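You operate a simulated robot arm through the tools that you are given. There is no shell and no other tool.

You run a simulated robot arm. Do the job below in one go: nothing can be reset, and whatever is moved stays where it is left.

## Task
Measure the end play of the gearbox at G1, fit the shim it needs and lay its round cover on.
Fine: the play must come within the limits printed on the gearbox; swing the gauge arm clear again; the cover's bolts stay undone; the other shims stay. Where these are worked on the way, their far stop is far enough and under half their travel is too little: gauge arm.

It is judged by the outcome, as a careful person would: the job done as asked, and still so three seconds after it is handed in. It fails if anything else is knocked over, pushed out of place, dropped, spilled or broken. Lids that push on must go on centred and level and be pressed home; caps that screw on are set level and turned clockwise until they are tight.

## Robot
A 7-joint arm with a fingered hand, fixed in place. Base frame: the origin is on the floor under the middle of its stand, x ahead of it, y to its left, z up. Units: m, degrees, N and s.
With the tool pointing down near the work surface it reaches from about 0.26 to 0.68 m from the base axis. Its first joint turns from -166.0 to 166.0 degrees. Payload 4 kg.
Tool frame: the origin (TCP) lies between the finger pads and is the grasp point; the fingertips stand 0.026 m ahead of it; z points along the fingers, y is the line along which they close. The gripper opens to 0.156 m; its body begins 0.073 m behind the TCP. The gripper is a hand of 4 fingers: y runs from the thumb to the fingers, the wrist lies at [0, 0, -0.239] in the tool frame, and closing takes about 1.5 s.
Orientation is that of the tool frame in the base frame, as a unit quaternion [w, x, y, z]. With the fingers straight down and closing along the base's y, the tool's x points along the base's -x, its y along +y and its z along -z.

## Interface
- The arm moves only by the tool jog_arm. Its argument "targets" is a list that holds one entry, the list of rows, each a list of 7 numbers: the shift along the tool's x, y, z in units of 250 mm (1.0 is 250 mm), then the turn, a rotation vector about the tool's x, y, z in units of 60 degrees (1.0 is 60 degrees), then the finger opening in mm, from 0 to 156. In form: [[[dx, dy, dz, wx, wy, wz, gripper], ...]]. A call has 1 to 20 rows; each row is the pose to reach, as a shift and turn from the pose commanded when the call began, along the tool's axes at that moment. A call with a number of a shift or a turn outside -1 to 1 is refused whole. A row lasts 0.2 s, in which the tool goes at most 0.05 m and 8.6 degrees; a call with a longer step from one row to the next is refused whole, and so is a gripper value outside its range. A pose out of reach is approached as far as the arm can. The call stops where the force on the tool passes 60 N (or 10 N more than at its start, if that is more) or the arm is blocked; 0.2 s more then pass. Each finger travels about 0.072 m/s and halts on what it meets, pressing with about 31 N; the grip force reading is that of the motor and also rises with nothing between the fingers. The clock runs only during rows and for 0.2 s after the last one: add rows that repeat a pose to give the fingers time. The reply holds the time, the measured pose of the TCP, the force on the tool along the base axes, the opening and the grip force, in the units named above and with some noise, with the torque about the TCP (base axes, N m) and any sound that the robot's microphone picked up, and new pictures: "show" is both (left out), scene, wrist or none.
- Cameras (640 x 400 px; columns grow to the right, rows downward): "scene" is fixed at [0.3983, -0.5001, 1.4235]; the picture's right is [0.97, -0.26, 0.00], its down [-0.17, -0.63, -0.76] and it looks along [0.19, 0.73, -0.65] (base axes); focal length 309 px, centre (320, 200). "wrist" rides on the gripper at [0.058, -0.058, -0.091] in the tool frame; the picture's right is [0.71, 0.71, 0.00], its down [-0.53, 0.53, -0.67] and it looks along [-0.47, 0.47, 0.74] (tool axes); focal length 265 px, centre (320, 200). There is no depth. A picture from a camera that has moved, and an enlarged one, comes with that camera's place and axes in the base frame and with its lens.
- preshape(shape): the hand has 4 fingers and takes this shape, open, in about a second: jaw (thumb against the fingers, like two jaws); tri (thumb and two fingers); tip (a fingertip pinch); poke (one finger out to press); point (the index stretched); flat (the hand flat); cup (the hand cupped); fist (a fist). The gripper value then closes the fingers along that shape, each until it touches; the sizes above hold for jaw. It gives what a move gives, with no picture.
- enlarge(camera, box): a new picture of the part [left, top, right, bottom] of that camera's present view, enlarged. No time passes.
- close_job(): hands the job in; it is judged then, once.

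Nothing tells you positions but the pictures and the camera data. Unless the task says otherwise, let go and move clear before handing in.

The tools are called after "Emit:" as a command line: name --argument value ..., lists and objects as JSON in quotes. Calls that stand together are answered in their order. jog_arm: Moves the arm, as the interface text tells. Its arguments: {"type":"object","properties":{"targets":{"type":"array","items":{"type":"array","items":{"type":"array","items":{"type":"number"}}}},"show":{"type":"string","enum":["both","scene","wrist","none"]}},"required":["targets"]} The other tools are called the same way: preshape (shape) gives the hand a shape; enlarge (camera, box) takes an enlarged picture of a part of a camera's view; close_job () hands the job in.

At the start:

```text
time: 0.0
ee_pos: [0.4828, 0.1823, 1.117]
tcp_rot: [0.001, 0.0, 1.0, 0.0]
ft_force: [0.0, 0.1, 0.2]
moment: [0.02, -0.02, -0.02]
opening: 0.1561
gripper_force: 0.0
shape: jaw
```

scene: 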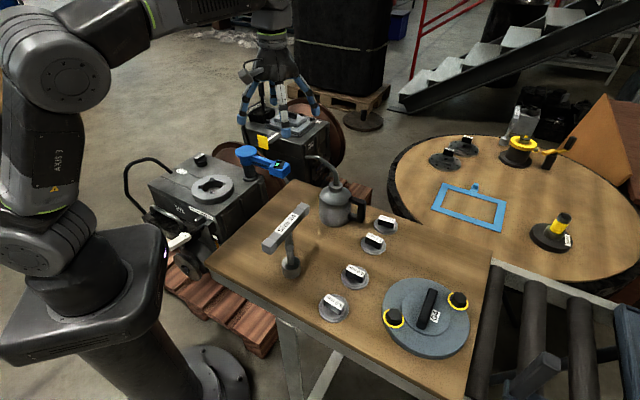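
wrist: 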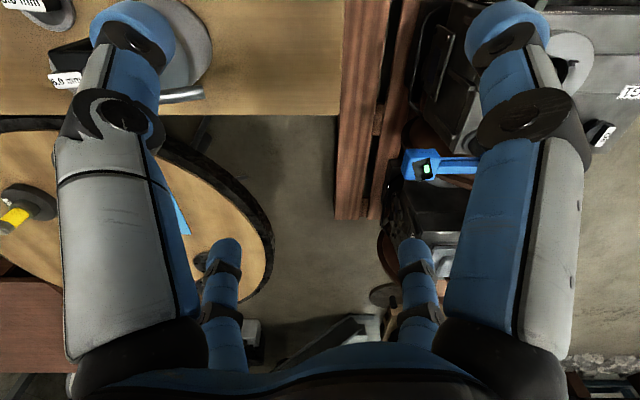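

I see a table with shims, a gearbox to the left with a blue gauge arm, and another gearbox behind. I'll enlarge parts of the scene to read labels before moving.

Emit:
enlarge --camera "scene" --box '[120, 120, 340, 260]'

Emit:
enlarge --camera "scene" --box '[220, 60, 340, 190]'

Emit:
enlarge --camera "scene" --box '[250, 190, 490, 350]'

Emit:
enlarge --camera "scene" --box '[400, 100, 600, 260]'

```text
2.86 times, centred on (230, 190) of scene
camera zoom: at [0.3983, -0.5001, 1.4235], right [0.97, -0.26, 0.0], down [-0.17, -0.63, -0.76], along [0.19, 0.73, -0.65], focal length 883 px, centre (577, 229)
```

zoom: 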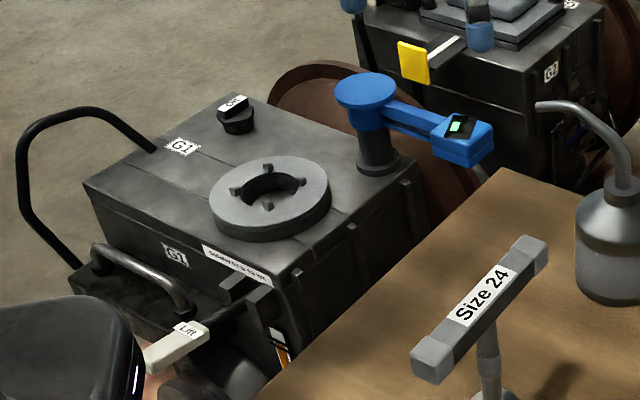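

```text
3.08 times, centred on (280, 125) of scene
camera zoom: at [0.3983, -0.5001, 1.4235], right [0.97, -0.26, 0.0], down [-0.17, -0.63, -0.76], along [0.19, 0.73, -0.65], focal length 951 px, centre (443, 431)
```

zoom: 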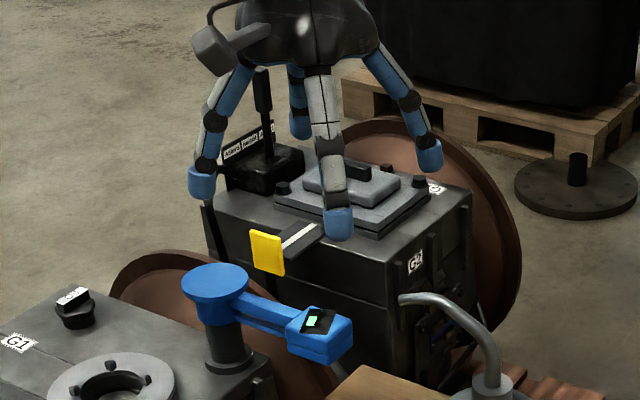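

```text
2.50 times, centred on (370, 270) of scene
camera zoom: at [0.3983, -0.5001, 1.4235], right [0.97, -0.26, 0.0], down [-0.17, -0.63, -0.76], along [0.19, 0.73, -0.65], focal length 773 px, centre (195, 25)
```

zoom: 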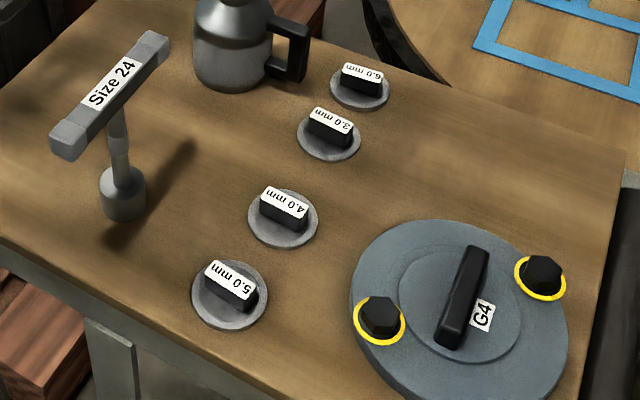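

```text
2.50 times, centred on (500, 180) of scene
camera zoom: at [0.3983, -0.5001, 1.4235], right [0.97, -0.26, 0.0], down [-0.17, -0.63, -0.76], along [0.19, 0.73, -0.65], focal length 773 px, centre (-130, 250)
```

zoom: 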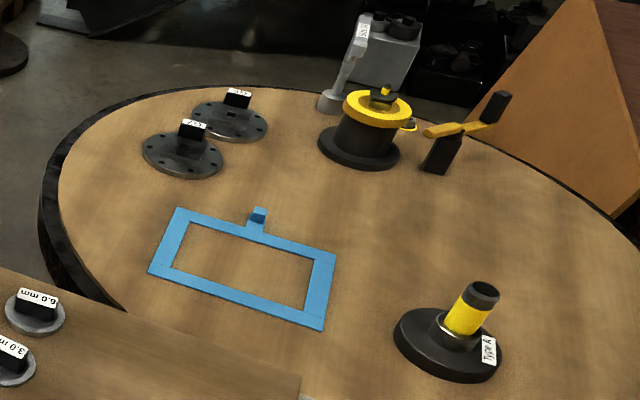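

I see G1 (left gearbox) with a round bore and a printed limit plate, four shims on the table, and two flanged covers on the round table. I'll zoom harder to read the labels.

Emit:
enlarge --camera "scene" --box '[180, 195, 225, 225]'

Emit:
enlarge --camera "scene" --box '[425, 130, 485, 170]'

Emit:
enlarge --camera "scene" --box '[180, 165, 250, 215]'

Emit:
enlarge --camera "scene" --box '[230, 140, 300, 185]'

Emit:
enlarge --camera "scene" --box '[310, 205, 410, 330]'

Emit:
enlarge --camera "scene" --box '[490, 90, 590, 170]'

Emit:
enlarge --camera "wrist" --box '[560, 60, 640, 160]'

```text
13.33 times, centred on (202, 210) of scene
camera zoom: at [0.3983, -0.5001, 1.4235], right [0.97, -0.26, 0.0], down [-0.17, -0.63, -0.76], along [0.19, 0.73, -0.65], focal length 4121 px, centre (1887, 67)
```

zoom: 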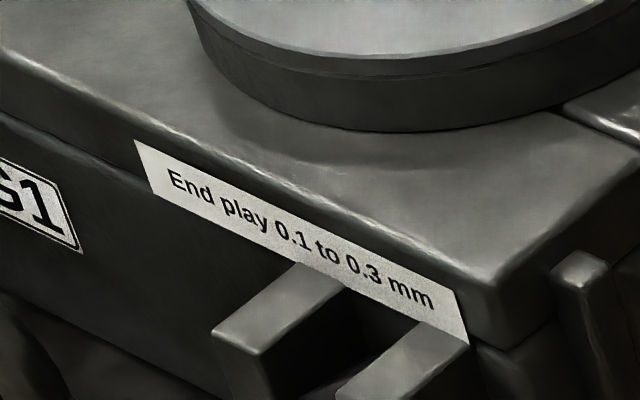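

```text
10.00 times, centred on (455, 150) of scene
camera zoom: at [0.3983, -0.5001, 1.4235], right [0.97, -0.26, 0.0], down [-0.17, -0.63, -0.76], along [0.19, 0.73, -0.65], focal length 3091 px, centre (-1030, 700)
```

zoom: 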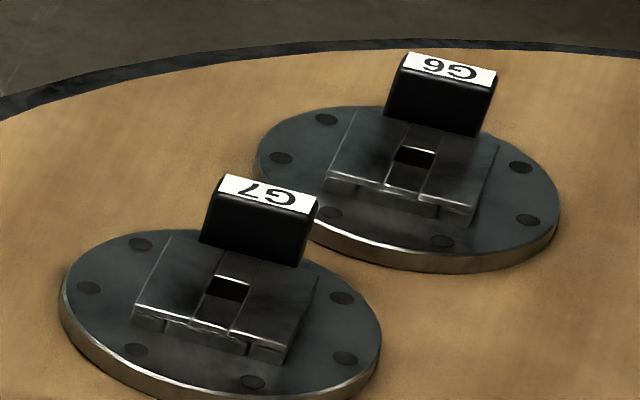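

```text
8.00 times, centred on (215, 190) of scene
camera zoom: at [0.3983, -0.5001, 1.4235], right [0.97, -0.26, 0.0], down [-0.17, -0.63, -0.76], along [0.19, 0.73, -0.65], focal length 2473 px, centre (1160, 280)
```

zoom: 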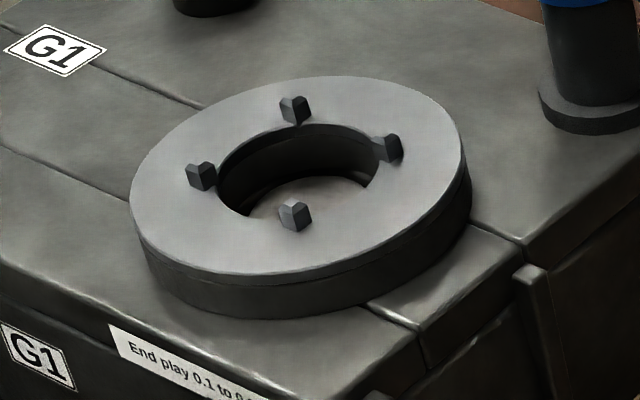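

```text
8.89 times, centred on (265, 162) of scene
camera zoom: at [0.3983, -0.5001, 1.4235], right [0.97, -0.26, 0.0], down [-0.17, -0.63, -0.76], along [0.19, 0.73, -0.65], focal length 2748 px, centre (809, 533)
```

zoom: 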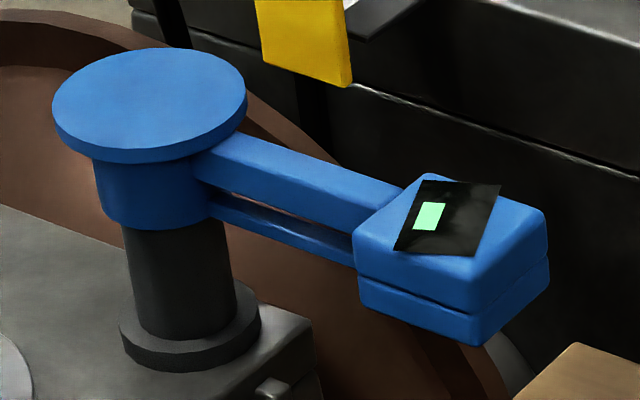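

```text
3.20 times, centred on (360, 268) of scene
camera zoom: at [0.3983, -0.5001, 1.4235], right [0.97, -0.26, 0.0], down [-0.17, -0.63, -0.76], along [0.19, 0.73, -0.65], focal length 989 px, centre (192, -16)
```

zoom: 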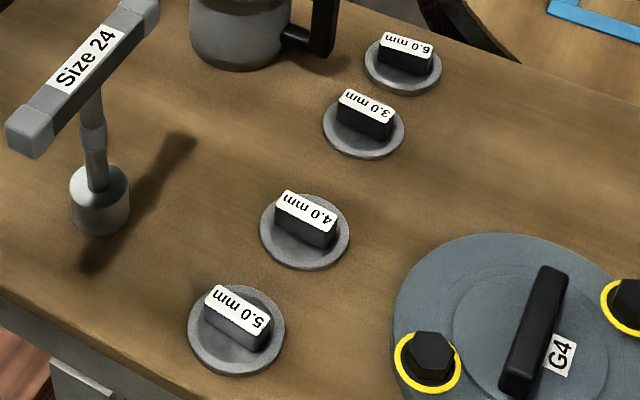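

```text
5.00 times, centred on (540, 130) of scene
camera zoom: at [0.3983, -0.5001, 1.4235], right [0.97, -0.26, 0.0], down [-0.17, -0.63, -0.76], along [0.19, 0.73, -0.65], focal length 1546 px, centre (-780, 550)
```

zoom: 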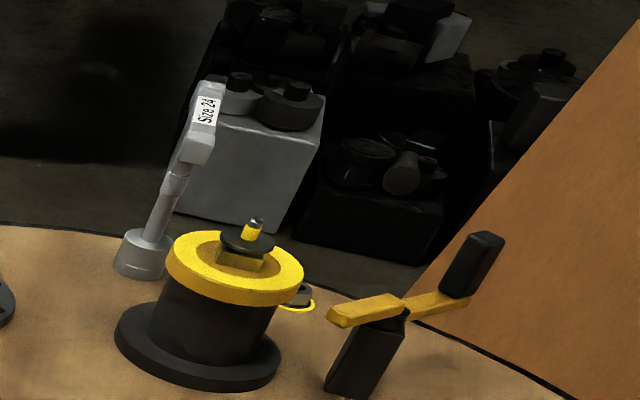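

```text
4.00 times, centred on (600, 110) of wrist
camera zoom: at [0.4242, 0.1241, 1.2097], right [-0.71, 0.71, 0.0], down [0.53, 0.53, 0.67], along [0.47, 0.47, -0.74], focal length 1062 px, centre (-800, 560)
```

zoom: 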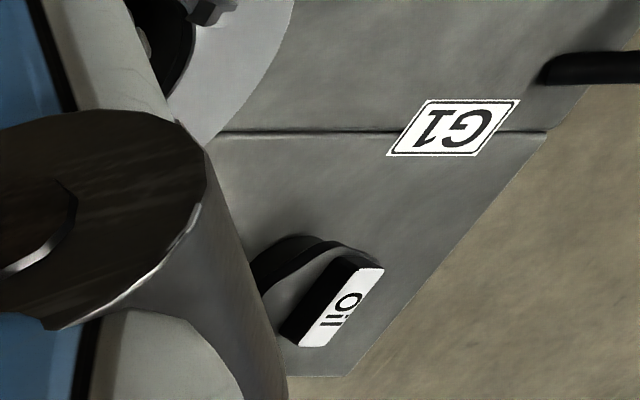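

I read "End play 0.1 to 0.3 mm" on G1, shims of 3, 4, 5 and 6 mm, and covers marked G4, G6 and G7; the gauge screen triangulates to about (0.50, 0.50, 0.75). Next I move the hand back and turn it to look at G1 from above.

Emit:
jog_arm --targets '[[[0.12, -0.01, 0, 0, 0, -0.107, 156], [0.24, -0.02, 0, 0, 0, -0.214, 156], [0.36, -0.03, 0, 0, 0, -0.321, 156], [0.48, -0.04, 0, 0, 0, -0.428, 156], [0.6, -0.05, 0, 0, 0, -0.535, 156], [0.72, -0.07, 0, 0, 0, -0.642, 156], [0.84, -0.09, 0, 0, 0, -0.75, 156]]]'

```text
time: 1.6
ee_pos: [0.2748, 0.1584, 1.1151]
tcp_rot: [0.001, -0.384, 0.924, 0.001]
ft_force: [-1.0, 0.9, 0.0]
moment: [-0.03, 0.02, 0.01]
opening: 0.1559
gripper_force: 0.1
shape: jaw
camera wrist: at [0.2745, 0.0771, 1.2084], right [-1.0, 0.0, 0.0], down [0.0, 0.74, 0.67], along [0.0, 0.67, -0.74], focal length 265 px, centre (320, 200)
```

scene: 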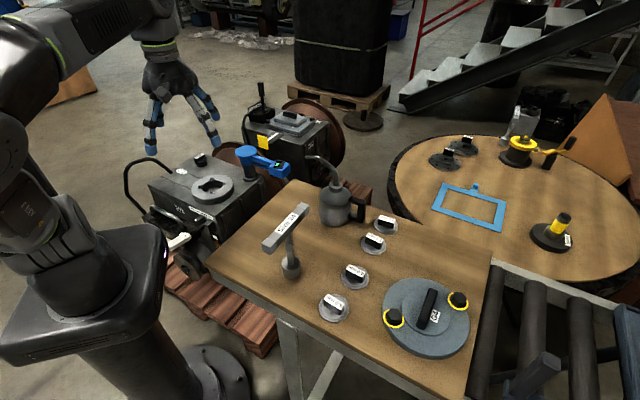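
wrist: 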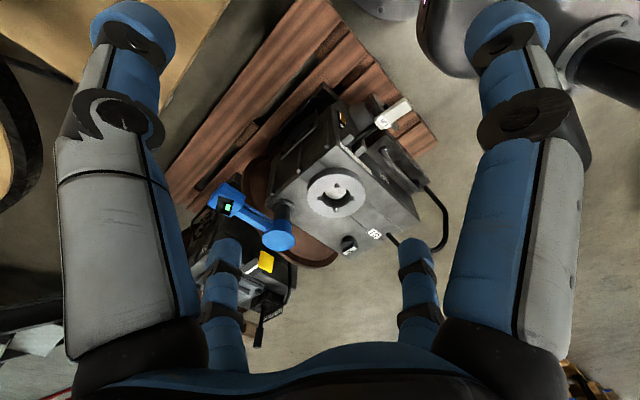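

G1's bore is at roughly (0.227, 0.571, 0.632), its gauge pivot near (0.384, 0.600), and the bench top is higher, about z 0.86. The only covers I've seen are marked G4, G6 and G7, so I'll look around for anything that belongs to G1, starting to the left.

Emit:
jog_arm --targets '[[[0.042, 0.148, 0, 0, 0, -0.117, 156], [0.084, 0.296, 0, 0, 0, -0.233, 156], [0.126, 0.444, 0, 0, 0, -0.35, 156], [0.168, 0.592, 0, 0, 0, -0.466, 156], [0.21, 0.74, 0, 0, 0, -0.583, 156]]]'

Emit:
enlarge --camera "scene" --box '[0, 0, 200, 130]'

Emit:
enlarge --camera "scene" --box '[240, 240, 480, 400]'

Emit:
enlarge --camera "scene" --box '[440, 240, 640, 400]'

```text
time: 2.8
ee_pos: [0.1026, 0.2538, 1.1177]
tcp_rot: [0.001, -0.643, 0.766, 0.001]
ft_force: [-0.5, -0.2, -0.5]
moment: [-0.01, 0.01, -0.02]
opening: 0.1559
gripper_force: 0.0
shape: jaw
camera wrist: at [0.149, 0.1865, 1.2105], right [-0.82, -0.57, 0.0], down [-0.43, 0.61, 0.67], along [-0.38, 0.55, -0.74], focal length 265 px, centre (320, 200)
```

scene: 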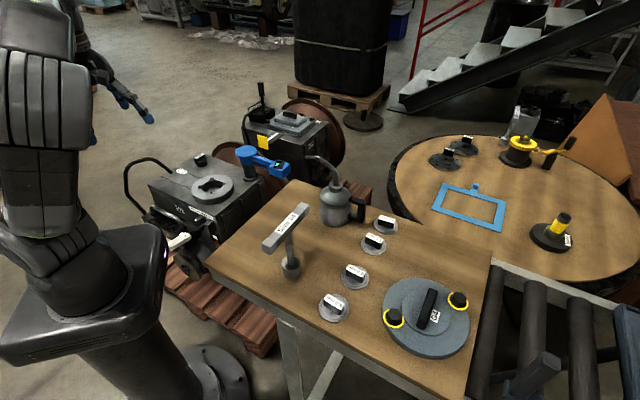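
wrist: 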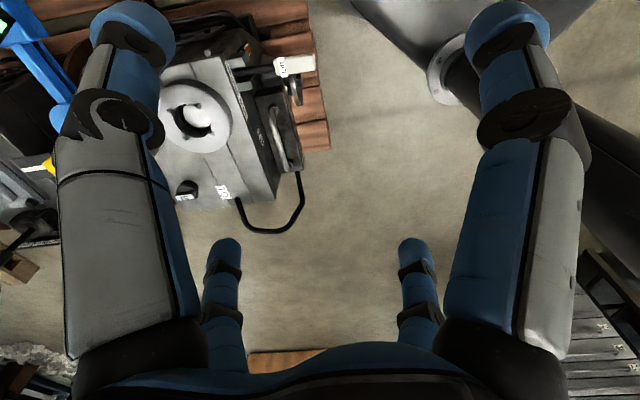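

```text
3.08 times, centred on (100, 65) of scene
camera zoom: at [0.3983, -0.5001, 1.4235], right [0.97, -0.26, 0.0], down [-0.17, -0.63, -0.76], along [0.19, 0.73, -0.65], focal length 951 px, centre (997, 615)
```

zoom: 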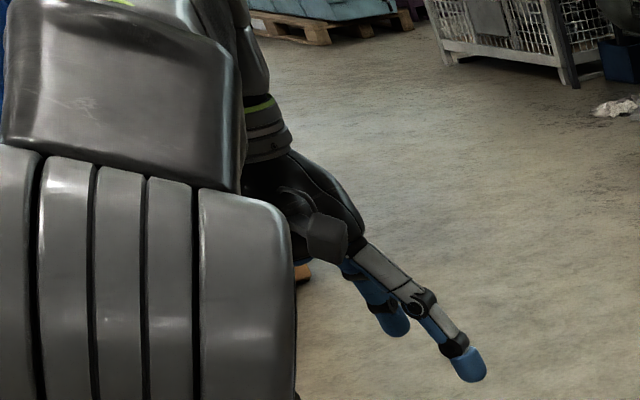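

```text
2.50 times, centred on (360, 320) of scene
camera zoom: at [0.3983, -0.5001, 1.4235], right [0.97, -0.26, 0.0], down [-0.17, -0.63, -0.76], along [0.19, 0.73, -0.65], focal length 773 px, centre (220, -100)
```

zoom: 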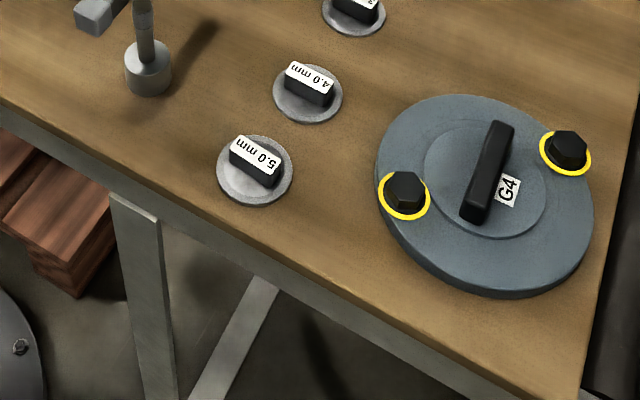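

```text
2.50 times, centred on (540, 320) of scene
camera zoom: at [0.3983, -0.5001, 1.4235], right [0.97, -0.26, 0.0], down [-0.17, -0.63, -0.76], along [0.19, 0.73, -0.65], focal length 773 px, centre (-230, -100)
```

zoom: 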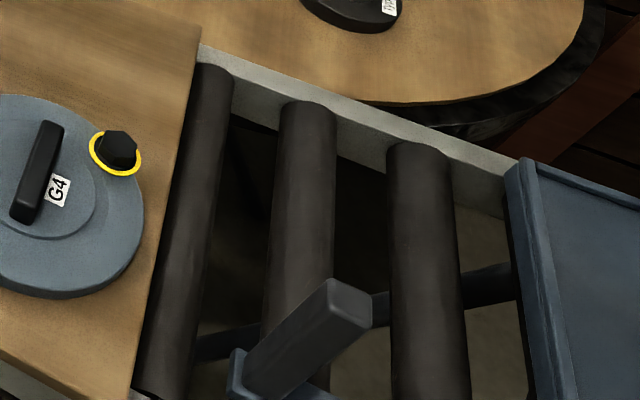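

No G1 cover on this side so far; I see only floor left of G1. I'll turn further left to check behind, before checking the right side.

Emit:
jog_arm --targets '[[[0, 0.1, 0, 0, 0, -0.14, 156], [0, 0.2, 0, 0, 0, -0.28, 156], [0, 0.3, 0, 0, 0, -0.42, 156], [0, 0.4, 0, 0, 0, -0.56, 156], [0, 0.5, 0, 0, 0, -0.7, 156], [0, 0.6, 0, 0, 0, -0.84, 156], [0, 0.7, 0, 0, 0, -0.98, 156]]]' --show "wrist"

```text
time: 4.4
ee_pos: [-0.0691, 0.284, 1.1174]
tcp_rot: [-0.001, 0.936, -0.351, 0.001]
ft_force: [0.9, -0.4, 0.9]
moment: [0.0, -0.02, -0.01]
opening: 0.156
gripper_force: 0.0
shape: jaw
camera wrist: at [0.0127, 0.2892, 1.2096], right [0.07, -1.0, 0.0], down [-0.74, -0.05, 0.67], along [-0.67, -0.04, -0.74], focal length 265 px, centre (320, 200)
```

wrist: 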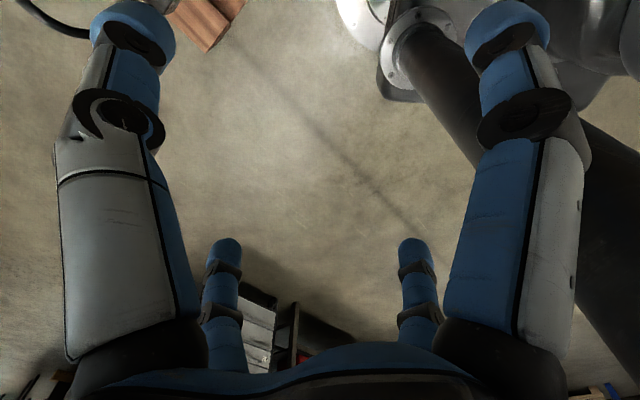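

Nothing useful lies left or behind. I'm swinging back toward the front, then on to the right side to check there.

Emit:
jog_arm --targets '[[[0.134, -0.064, 0, 0, 0, 0.14, 156], [0.268, -0.128, 0, 0, 0, 0.28, 156], [0.402, -0.192, 0, 0, 0, 0.42, 156], [0.536, -0.256, 0, 0, 0, 0.56, 156], [0.67, -0.32, 0, 0, 0, 0.7, 156], [0.804, -0.384, 0, 0, 0, 0.84, 156], [0.938, -0.447, 0, 0, 0, 0.98, 156]]]' --show "none"

```text
time: 6.0
ee_pos: [0.1815, 0.2121, 1.1169]
tcp_rot: [0.001, -0.642, 0.766, -0.001]
ft_force: [-0.4, -0.7, -0.2]
moment: [0.05, 0.0, -0.04]
opening: 0.156
gripper_force: 0.1
shape: jaw
```

Continuing the sweep to the right, still at height.

Emit:
jog_arm --targets '[[[0.116, -0.107, 0, 0, 0, 0.14, 156], [0.232, -0.214, 0, 0, 0, 0.28, 156], [0.348, -0.32, 0, 0, 0, 0.42, 156], [0.464, -0.427, 0, 0, 0, 0.56, 156], [0.58, -0.534, 0, 0, 0, 0.7, 156], [0.696, -0.64, 0, 0, 0, 0.84, 156], [0.81, -0.747, 0, 0, 0, 0.98, 156]]]' --show "both"

```text
time: 7.6
ee_pos: [0.3316, -0.0199, 1.1164]
tcp_rot: [0.001, -0.183, 0.983, 0.001]
ft_force: [0.4, 0.3, 0.2]
moment: [0.01, 0.04, -0.02]
opening: 0.1559
gripper_force: 0.2
shape: jaw
camera wrist: at [0.2984, -0.0946, 1.2098], right [-0.91, 0.41, 0.0], down [0.3, 0.68, 0.67], along [0.27, 0.61, -0.74], focal length 265 px, centre (320, 200)
```

scene: 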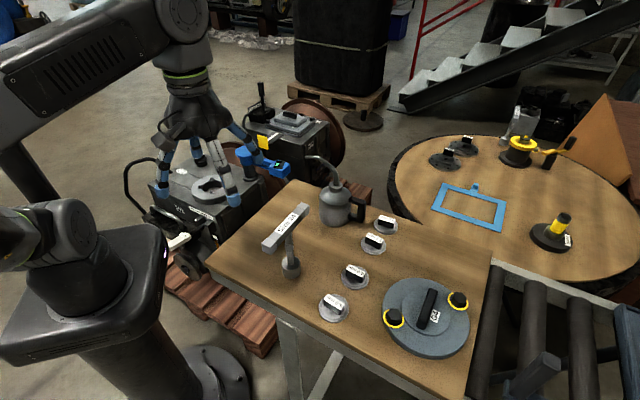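
wrist: 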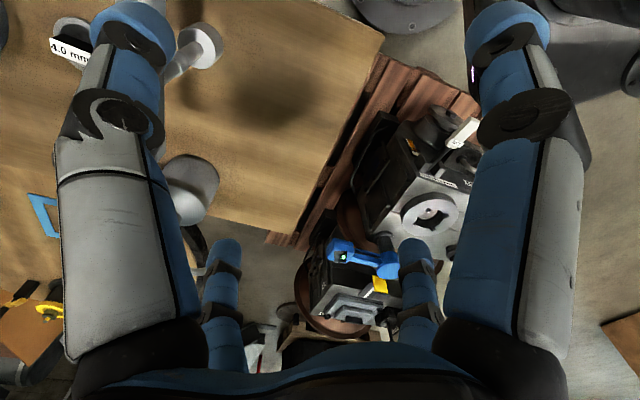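

Continuing to the right at the same height to look at the area beyond the bench's near edge.

Emit:
jog_arm --targets '[[[0.057, -0.1, 0, 0, 0, 0.14, 156], [0.114, -0.2, 0, 0, 0, 0.28, 156], [0.171, -0.3, 0, 0, 0, 0.42, 156], [0.228, -0.4, 0, 0, 0, 0.56, 156], [0.285, -0.5, 0, 0, 0, 0.7, 156], [0.342, -0.6, 0, 0, 0, 0.84, 156], [0.4, -0.7, 0, 0, 0, 0.98, 156]]]' --show "both"

```text
time: 9.2
ee_pos: [0.3014, -0.2174, 1.1162]
tcp_rot: [0.001, 0.323, 0.946, 0.001]
ft_force: [0.0, -0.3, -0.3]
moment: [-0.03, -0.02, 0.03]
opening: 0.1561
gripper_force: 0.0
shape: jaw
camera wrist: at [0.2194, -0.2289, 1.2079], right [-0.13, 0.99, 0.0], down [0.74, 0.09, 0.67], along [0.66, 0.08, -0.74], focal length 265 px, centre (320, 200)
```

scene: 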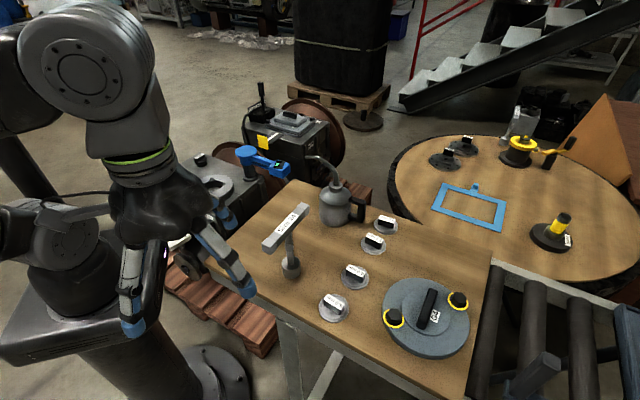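
wrist: 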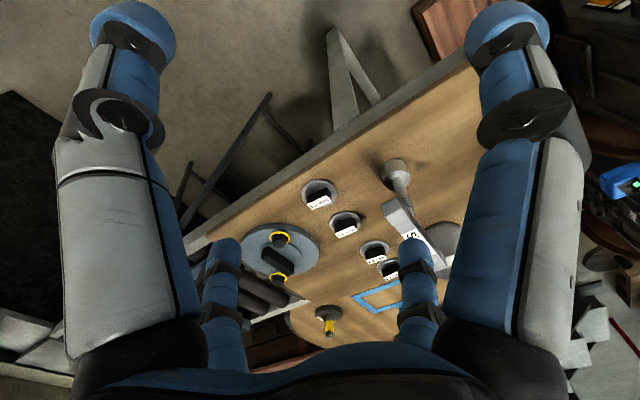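

The bench view confirms the four shims and the G4-tagged disc with two yellow-ringed bolts; the wrist and scene views agree on their places. I'll take one more look further right to be sure no other cover is about.

Emit:
jog_arm --targets '[[[0, -0.06, 0, 0, 0, 0.14, 156], [0, -0.12, 0, 0, 0, 0.28, 156], [0, -0.18, 0, 0, 0, 0.42, 156], [0, -0.24, 0, 0, 0, 0.56, 156], [0, -0.3, 0, 0, 0, 0.7, 156], [0, -0.36, 0, 0, 0, 0.84, 156], [0, -0.42, 0, 0, 0, 0.98, 156]]]' --show "wrist"

Emit:
enlarge --camera "scene" --box '[230, 80, 350, 160]'

Emit:
enlarge --camera "scene" --box '[370, 265, 480, 360]'

```text
time: 10.8
ee_pos: [0.2362, -0.3022, 1.1176]
tcp_rot: [0.0, 0.746, 0.665, 0.001]
ft_force: [-0.5, 0.0, -1.5]
moment: [0.0, -0.01, 0.0]
opening: 0.1561
gripper_force: 0.0
shape: jaw
camera wrist: at [0.1848, -0.2374, 1.2094], right [0.78, 0.62, 0.0], down [0.46, -0.58, 0.67], along [0.42, -0.52, -0.74], focal length 265 px, centre (320, 200)
```

wrist: 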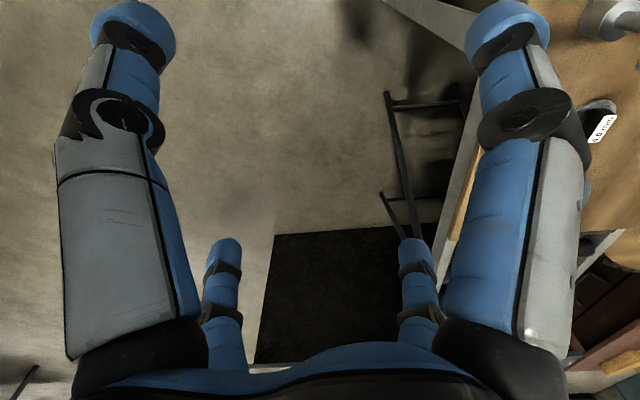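

```text
5.00 times, centred on (290, 120) of scene
camera zoom: at [0.3983, -0.5001, 1.4235], right [0.97, -0.26, 0.0], down [-0.17, -0.63, -0.76], along [0.19, 0.73, -0.65], focal length 1546 px, centre (470, 600)
```

zoom: 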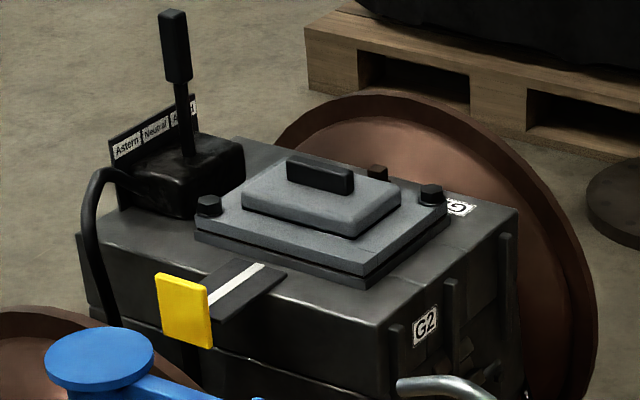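

```text
4.21 times, centred on (425, 312) of scene
camera zoom: at [0.3983, -0.5001, 1.4235], right [0.97, -0.26, 0.0], down [-0.17, -0.63, -0.76], along [0.19, 0.73, -0.65], focal length 1302 px, centre (-122, -274)
```

zoom: 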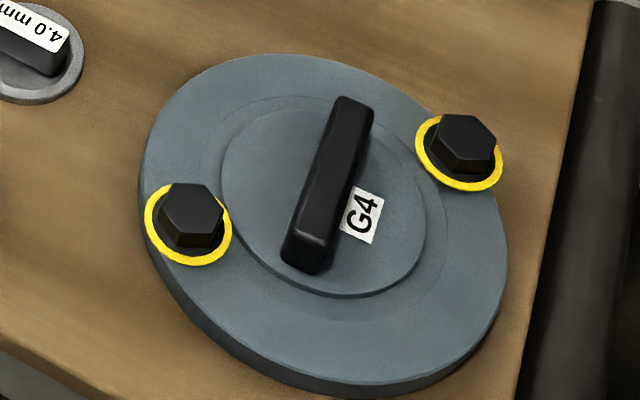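

No other cover is in reach, so the round G4 disc with the grip bar is the one for G1 (G2 already has its rectangular one). Now I swing back toward G1 to inspect the gauge up close.

Emit:
jog_arm --targets '[[[0.14, 0.037, 0, 0, 0, -0.14, 156], [0.28, 0.074, 0, 0, 0, -0.28, 156], [0.42, 0.111, 0, 0, 0, -0.42, 156], [0.56, 0.148, 0, 0, 0, -0.56, 156], [0.7, 0.185, 0, 0, 0, -0.7, 156], [0.84, 0.222, 0, 0, 0, -0.84, 156], [0.98, 0.26, 0, 0, 0, -0.98, 156]]]' --show "none"

```text
time: 12.4
ee_pos: [0.3307, -0.0669, 1.1174]
tcp_rot: [0.0, 0.321, 0.947, 0.001]
ft_force: [-0.4, -0.6, 0.5]
moment: [-0.01, 0.01, 0.0]
opening: 0.1556
gripper_force: 0.0
shape: jaw
```

Continuing to a viewing spot in front of G1.

Emit:
jog_arm --targets '[[[0.096, 0.097, 0, 0, 0, -0.14, 156], [0.192, 0.194, 0, 0, 0, -0.28, 156], [0.288, 0.291, 0, 0, 0, -0.42, 156], [0.384, 0.388, 0, 0, 0, -0.56, 156], [0.48, 0.485, 0, 0, 0, -0.7, 156], [0.576, 0.582, 0, 0, 0, -0.84, 156], [0.672, 0.68, 0, 0, 0, -0.98, 156]]]' --show "wrist"

```text
time: 14.0
ee_pos: [0.3004, 0.1721, 1.1141]
tcp_rot: [0.0, -0.184, 0.983, 0.0]
ft_force: [0.2, -0.7, 0.0]
moment: [-0.02, 0.02, 0.03]
opening: 0.156
gripper_force: 0.1
shape: jaw
camera wrist: at [0.2673, 0.0964, 1.207], right [-0.92, 0.4, 0.0], down [0.3, 0.68, 0.67], along [0.27, 0.61, -0.74], focal length 265 px, centre (320, 200)
```

wrist: 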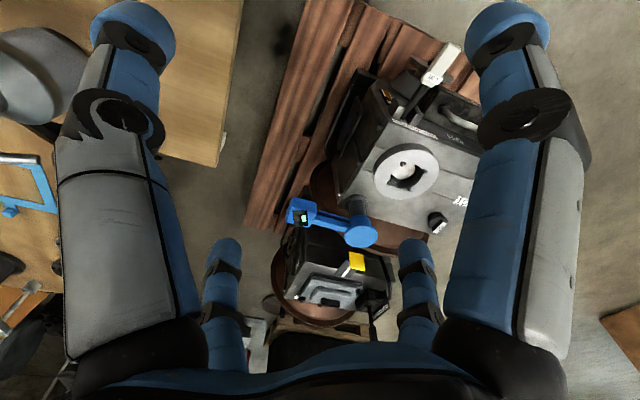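

Emit:
enlarge --camera "wrist" --box '[270, 120, 450, 260]'

Emit:
enlarge --camera "wrist" --box '[370, 140, 450, 210]'

```text
2.86 times, centred on (360, 190) of wrist
camera zoom: at [0.2673, 0.0964, 1.207], right [-0.92, 0.4, 0.0], down [0.3, 0.68, 0.67], along [0.27, 0.61, -0.74], focal length 758 px, centre (206, 229)
```

zoom: 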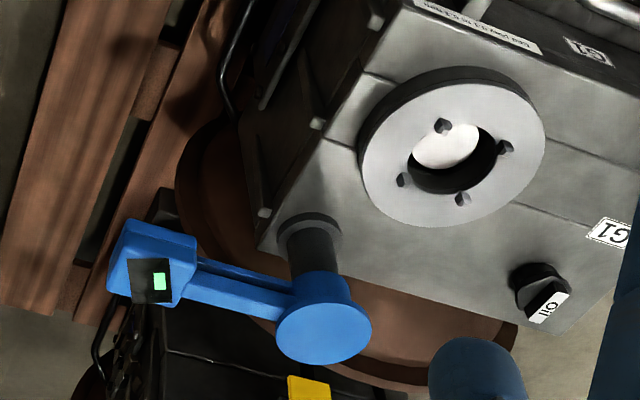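

```text
5.71 times, centred on (410, 175) of wrist
camera zoom: at [0.2673, 0.0964, 1.207], right [-0.92, 0.4, 0.0], down [0.3, 0.68, 0.67], along [0.27, 0.61, -0.74], focal length 1517 px, centre (-194, 343)
```

zoom: 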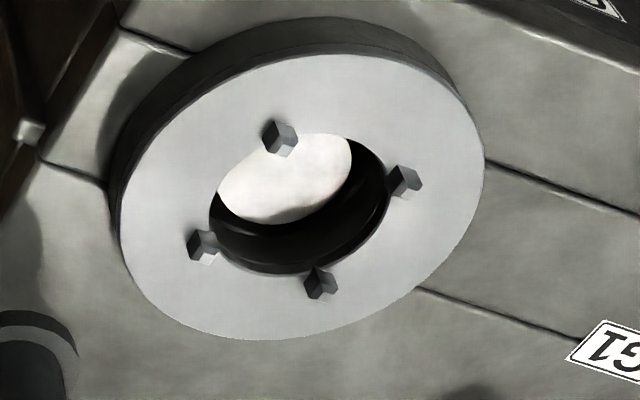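

The gauge post, its arm and the bore with four guide lugs are visible. My two views are nearly parallel, so I'll move to the left side of G1 for a better baseline to fix the heights.

Emit:
jog_arm --targets '[[[0.057, 0.137, 0.057, 0, 0, 0.063, 156], [0.114, 0.274, 0.114, 0, 0, 0.126, 156], [0.171, 0.411, 0.171, 0, 0, 0.19, 156], [0.228, 0.548, 0.228, 0, 0, 0.25, 156], [0.285, 0.685, 0.285, 0, 0, 0.31, 156], [0.342, 0.822, 0.342, 0, 0, 0.38, 156], [0.4, 0.96, 0.4, 0, 0, 0.44, 156]]]' --show "both"

```text
time: 15.6
ee_pos: [0.1916, 0.3435, 1.015]
tcp_rot: [0.001, 0.036, 0.999, 0.001]
ft_force: [0.2, 0.9, 0.6]
moment: [-0.02, 0.07, -0.01]
opening: 0.1561
gripper_force: 0.1
shape: jaw
out of reach, approached as far as the arm can: row 6, 7
camera wrist: at [0.1292, 0.2902, 1.1068], right [-0.65, 0.76, 0.0], down [0.56, 0.49, 0.67], along [0.51, 0.44, -0.74], focal length 265 px, centre (320, 200)
```

scene: 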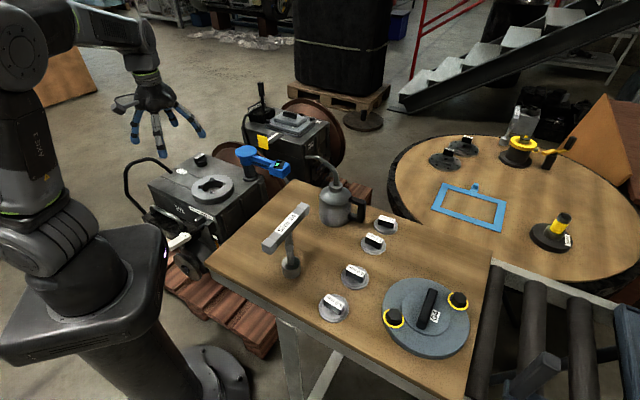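
wrist: 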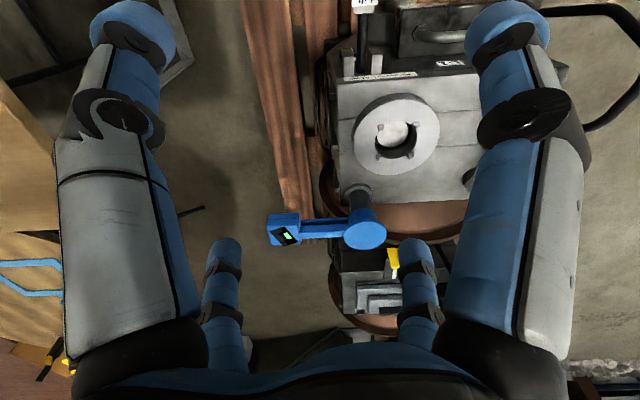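

With this better baseline I get the bore at (0.228, 0.580, 0.632), the gauge pivot at (0.386, 0.634) with top z ≈ 0.746, and the gauge head near (0.50, 0.52). The arm should swing about 115° clockwise toward the bore. I'll turn the hand so the thumb ends up on the far side of the gauge arm, staying high.

Emit:
jog_arm --targets '[[[-0.057, 0.004, -0.017, 0, 0, -0.14, 156], [-0.114, 0.008, -0.034, 0, 0, -0.28, 156], [-0.171, 0.012, -0.051, 0, 0, -0.42, 156], [-0.228, 0.016, -0.068, 0, 0, -0.56, 156], [-0.285, 0.02, -0.085, 0, 0, -0.7, 156], [-0.342, 0.025, -0.103, 0, 0, -0.84, 156], [-0.4, 0.03, -0.12, 0, 0, -0.98, 156]]]' --show "none"

Emit:
jog_arm --targets '[[[0, 0, 0, 0, 0, -0.14, 156], [0, 0, 0, 0, 0, -0.28, 156], [0, 0, 0, 0, 0, -0.42, 156], [0, 0, 0, 0, 0, -0.56, 156], [0, 0, 0, 0, 0, -0.7, 156], [0, 0, 0, 0, 0, -0.84, 156], [0, 0, 0, 0, 0, -0.98, 156]]]' --show "none"

Emit:
jog_arm --targets '[[[0, 0, 0, 0, 0, -0.13, 156], [0, 0, 0, 0, 0, -0.26, 156], [0, 0, 0, 0, 0, -0.37, 156]]]' --show "both"

```text
time: 17.2
ee_pos: [0.2933, 0.3417, 1.0433]
tcp_rot: [0.001, -0.452, 0.892, -0.001]
ft_force: [-0.9, 0.4, -0.7]
moment: [-0.02, 0.0, 0.01]
opening: 0.1559
gripper_force: 0.0
shape: jaw
```

```text
time: 18.8
ee_pos: [0.2934, 0.3422, 1.0434]
tcp_rot: [-0.001, 0.831, -0.556, 0.001]
ft_force: [0.8, 0.3, 0.1]
moment: [0.02, -0.01, -0.02]
opening: 0.156
gripper_force: 0.1
shape: jaw
```

```text
time: 19.6
ee_pos: [0.293, 0.3421, 1.0433]
tcp_rot: [-0.001, 0.923, -0.385, 0.0]
ft_force: [0.2, 0.2, 0.2]
moment: [0.0, 0.02, 0.02]
opening: 0.156
gripper_force: 0.0
shape: jaw
camera wrist: at [0.3754, 0.3424, 1.136], right [-0.01, -1.0, 0.0], down [-0.74, 0.0, 0.67], along [-0.67, 0.0, -0.74], focal length 265 px, centre (320, 200)
```

scene: 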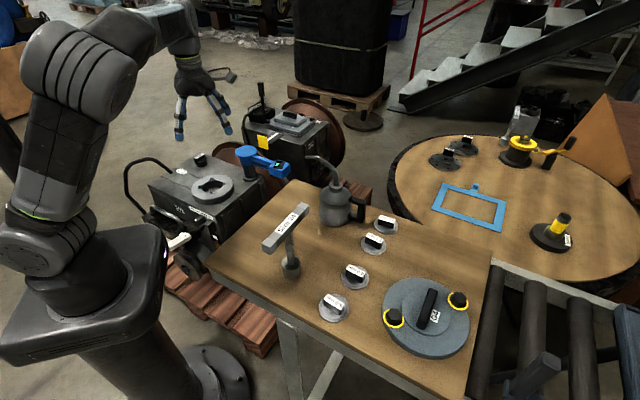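
wrist: 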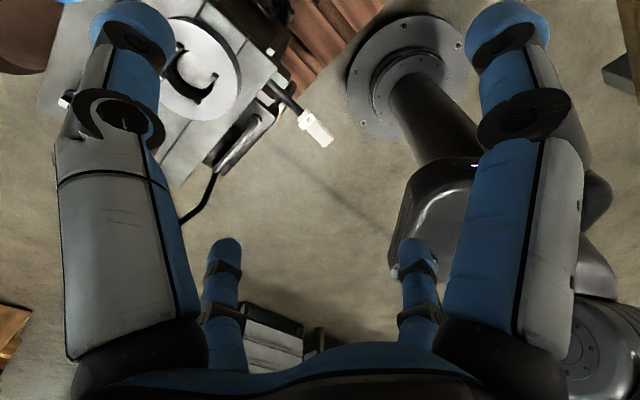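

The hand now has its thumb on the outer side. I'm approaching above the gauge arm while tilting the tool outward by about 25° to gain reach.

Emit:
jog_arm --targets '[[[-0.01, -0.13, 0.06, 0.07, 0, 0, 130], [-0.02, -0.26, 0.12, 0.14, 0, 0, 130], [-0.03, -0.39, 0.18, 0.21, 0, 0, 120], [-0.04, -0.52, 0.24, 0.28, 0, 0, 110], [-0.05, -0.65, 0.3, 0.35, 0, 0, 100], [-0.06, -0.78, 0.36, 0.417, 0, 0, 100], [-0.08, -0.85, 0.42, 0.417, 0, 0, 100]]]' --show "both"

```text
time: 21.2
ee_pos: [0.4307, 0.5071, 0.9387]
tcp_rot: [-0.199, 0.901, -0.376, 0.085]
ft_force: [-0.8, 0.6, 0.5]
moment: [0.0, 0.0, -0.02]
opening: 0.1007
gripper_force: 0.1
shape: jaw
camera wrist: at [0.481, 0.475, 1.0468], right [0.04, -0.95, -0.3], down [-0.91, -0.16, 0.38], along [-0.41, 0.26, -0.87], focal length 265 px, centre (320, 200)
```

scene: 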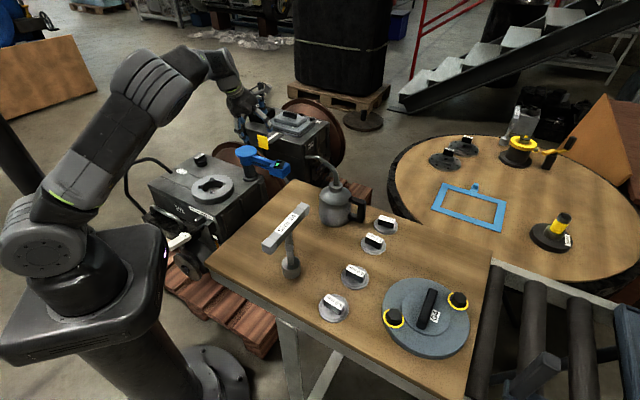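
wrist: 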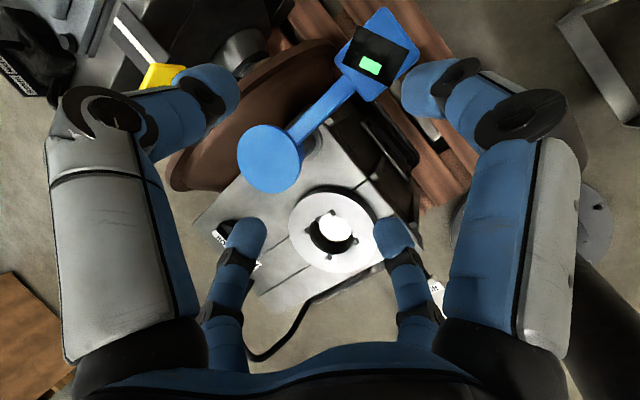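

From above, I now see the hand is four fingers set in a cross, and I can pin the gauge: pivot (0.386, 0.635), head (0.506, 0.510). I'll turn the hand 45° so two fingers pass each side of the gauge bar, and hover above it.

Emit:
jog_arm --targets '[[[-0.015, -0.003, 0.07, 0, 0, -0.125, 100], [-0.03, -0.006, 0.15, 0, 0, -0.25, 100], [-0.045, -0.01, 0.23, 0, 0, -0.375, 100], [-0.06, -0.013, 0.31, 0, 0, -0.5, 100], [-0.075, -0.016, 0.4, 0, 0, -0.625, 100], [-0.093, -0.02, 0.49, 0, 0, -0.75, 100]]]' --show "both"

```text
time: 22.6
ee_pos: [0.4558, 0.5615, 0.8302]
tcp_rot: [-0.153, 0.976, -0.002, 0.155]
ft_force: [-0.6, 0.5, 0.8]
moment: [-0.01, 0.0, -0.03]
opening: 0.1007
gripper_force: 0.0
shape: jaw
camera wrist: at [0.4816, 0.5866, 0.9487], right [0.7, -0.71, 0.0], down [-0.68, -0.67, 0.29], along [-0.2, -0.2, -0.96], focal length 265 px, centre (320, 200)
```

scene: 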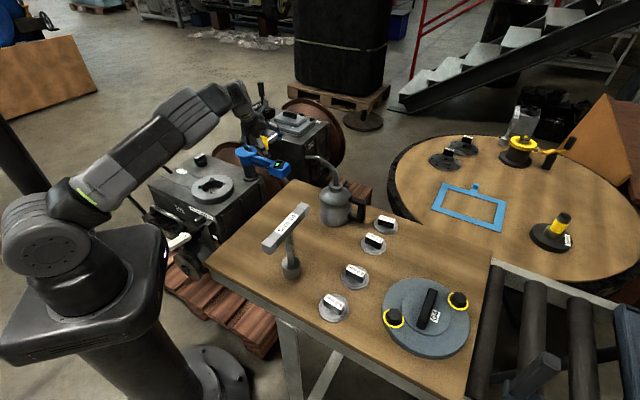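
wrist: 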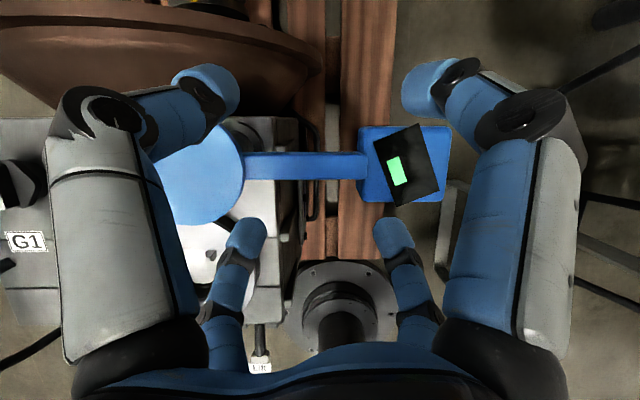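

The bar runs cleanly between the finger pairs. I'll reduce the tilt to about 12°, open slightly, and come down partway to check alignment.

Emit:
jog_arm --targets '[[[0, 0, 0, -0.077, -0.077, 0, 120], [0, 0, 0, -0.153, -0.153, 0, 122], [-0.037, 0.037, 0.086, -0.153, -0.153, 0, 122], [-0.073, 0.073, 0.172, -0.153, -0.153, 0, 122]]]' --show "both"

```text
time: 23.6
ee_pos: [0.4516, 0.5571, 0.7795]
tcp_rot: [-0.073, 0.995, -0.004, 0.074]
ft_force: [0.0, -0.3, -0.2]
moment: [0.01, -0.04, 0.0]
opening: 0.1215
gripper_force: 0.1
shape: jaw
camera wrist: at [0.4942, 0.6012, 0.8872], right [0.7, -0.71, 0.0], down [-0.62, -0.61, 0.5], along [-0.35, -0.35, -0.87], focal length 265 px, centre (320, 200)
```

scene: 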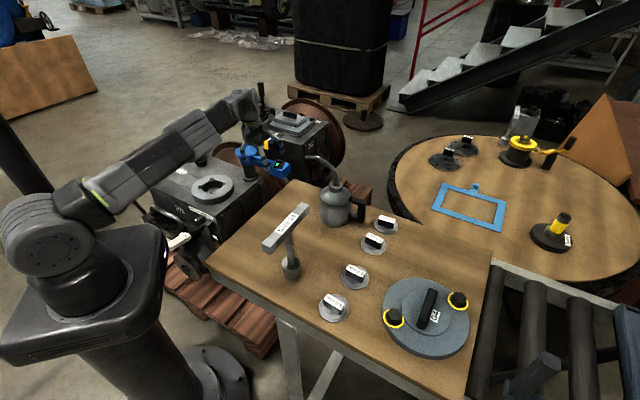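
wrist: 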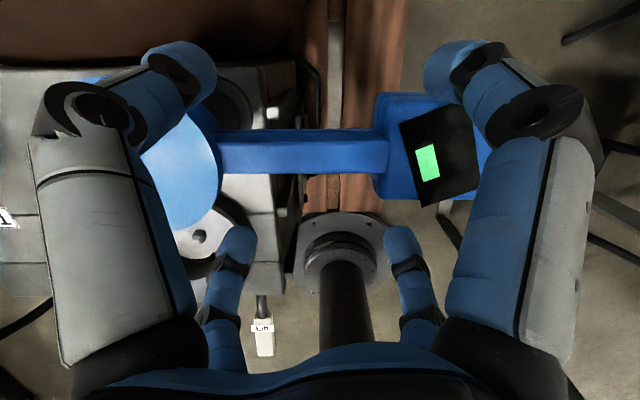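

The bar is between the finger pairs, but the far-right finger is tight to the gauge head. I'll open to 140 mm, shift slightly outward, and lower the cage around the bar.

Emit:
jog_arm --targets '[[[-0.0, 0.0, 0.0, 0, 0, 0, 140], [0.014, -0.014, 0.004, 0, 0, 0, 140], [0.003, -0.003, 0.08, 0, 0, 0, 140], [-0.008, 0.008, 0.15, 0, 0, 0, 140], [-0.018, 0.018, 0.218, 0, 0, 0, 140]]]' --show "both"

```text
time: 24.8
ee_pos: [0.4541, 0.5632, 0.7255]
tcp_rot: [-0.074, 0.994, -0.004, 0.077]
ft_force: [0.3, -0.4, -0.4]
moment: [0.02, 0.04, 0.02]
opening: 0.1397
gripper_force: 0.1
shape: jaw
camera wrist: at [0.4975, 0.6058, 0.8329], right [0.7, -0.71, 0.0], down [-0.62, -0.61, 0.5], along [-0.35, -0.35, -0.87], focal length 265 px, centre (320, 200)
```

scene: 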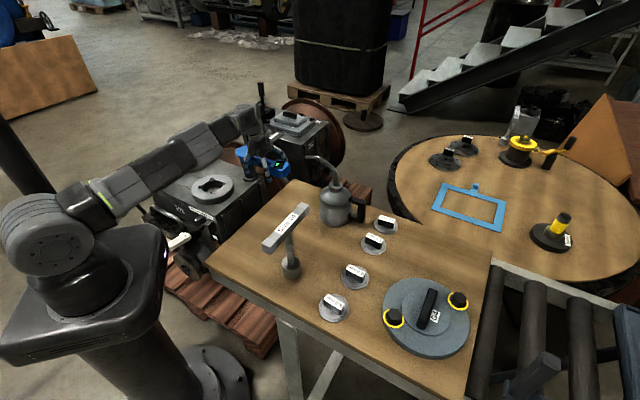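
wrist: 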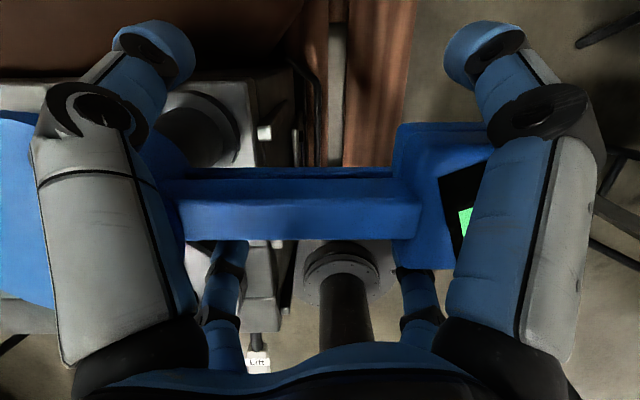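

The bar is caged with no contact force. Now I swing it about its pivot, 30° at first, easing the tilt out at the same time.

Emit:
jog_arm --targets '[[[-0.029, 0.026, -0.008, -0.035, -0.02, 0.1, 140], [-0.061, 0.049, -0.016, -0.07, -0.04, 0.199, 140], [-0.096, 0.069, -0.025, -0.105, -0.061, 0.299, 140], [-0.132, 0.084, -0.032, -0.14, -0.081, 0.398, 140], [-0.17, 0.096, -0.04, -0.175, -0.101, 0.498, 140]]]' --show "both"

```text
time: 26.0
ee_pos: [0.4113, 0.5372, 0.7243]
tcp_rot: [-0.001, 0.965, -0.262, 0.001]
ft_force: [-0.1, -0.3, 1.4]
moment: [-0.01, -0.04, 0.03]
opening: 0.1398
gripper_force: 0.1
shape: jaw
camera wrist: at [0.4903, 0.5581, 0.8181], right [0.25, -0.97, 0.0], down [-0.72, -0.19, 0.67], along [-0.65, -0.17, -0.74], focal length 265 px, centre (320, 200)
```

scene: 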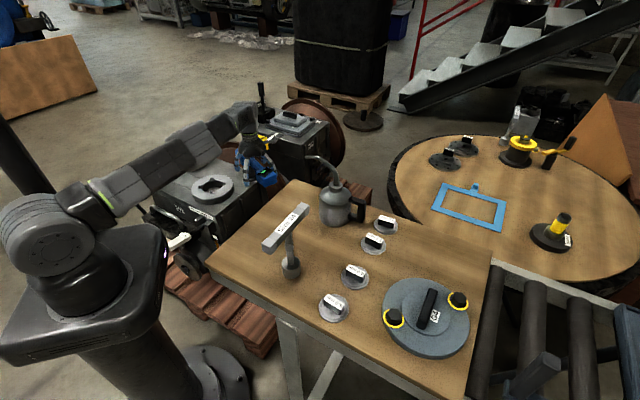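
wrist: 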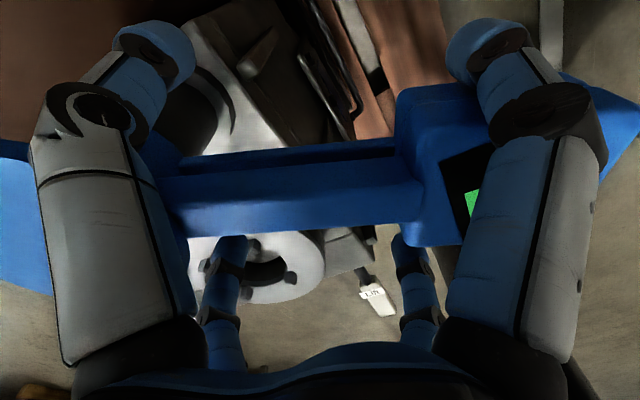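

The gauge arm follows with negligible force. I'll continue the arc by another 58°.

Emit:
jog_arm --targets '[[[-0.033, 0.03, 0, 0, 0, 0.108, 140], [-0.069, 0.055, 0, 0, 0, 0.217, 140], [-0.108, 0.076, 0, 0, 0, 0.325, 140], [-0.149, 0.093, 0, 0, 0, 0.433, 140], [-0.192, 0.105, 0, 0, 0, 0.542, 140], [-0.236, 0.112, 0, 0, 0, 0.65, 140], [-0.281, 0.114, 0, 0, 0, 0.758, 140], [-0.325, 0.111, 0, 0, 0, 0.867, 140], [-0.369, 0.103, 0, 0, 0, 0.975, 140]]]' --show "both"

```text
time: 28.0
ee_pos: [0.3188, 0.5622, 0.7257]
tcp_rot: [-0.001, 0.714, -0.701, -0.001]
ft_force: [0.4, -0.5, 0.0]
moment: [0.01, 0.01, -0.01]
opening: 0.1401
gripper_force: 0.1
shape: jaw
camera wrist: at [0.378, 0.5051, 0.8181], right [-0.69, -0.72, 0.0], down [-0.54, 0.52, 0.67], along [-0.48, 0.47, -0.74], focal length 265 px, centre (320, 200)
```

scene: 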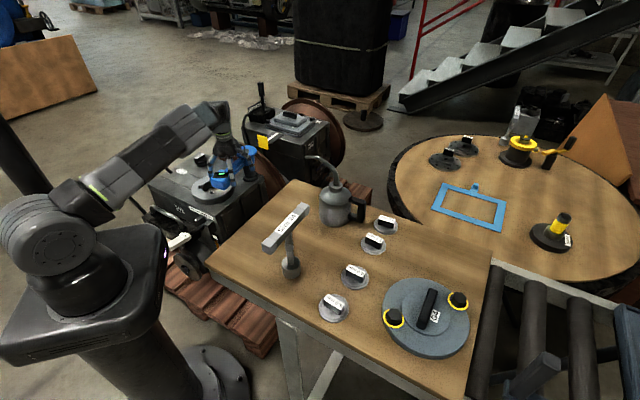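
wrist: 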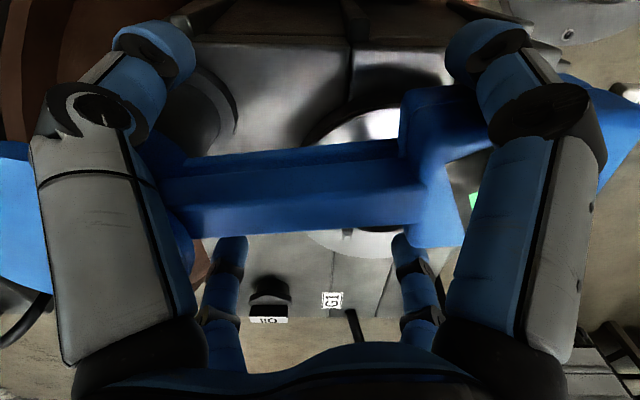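

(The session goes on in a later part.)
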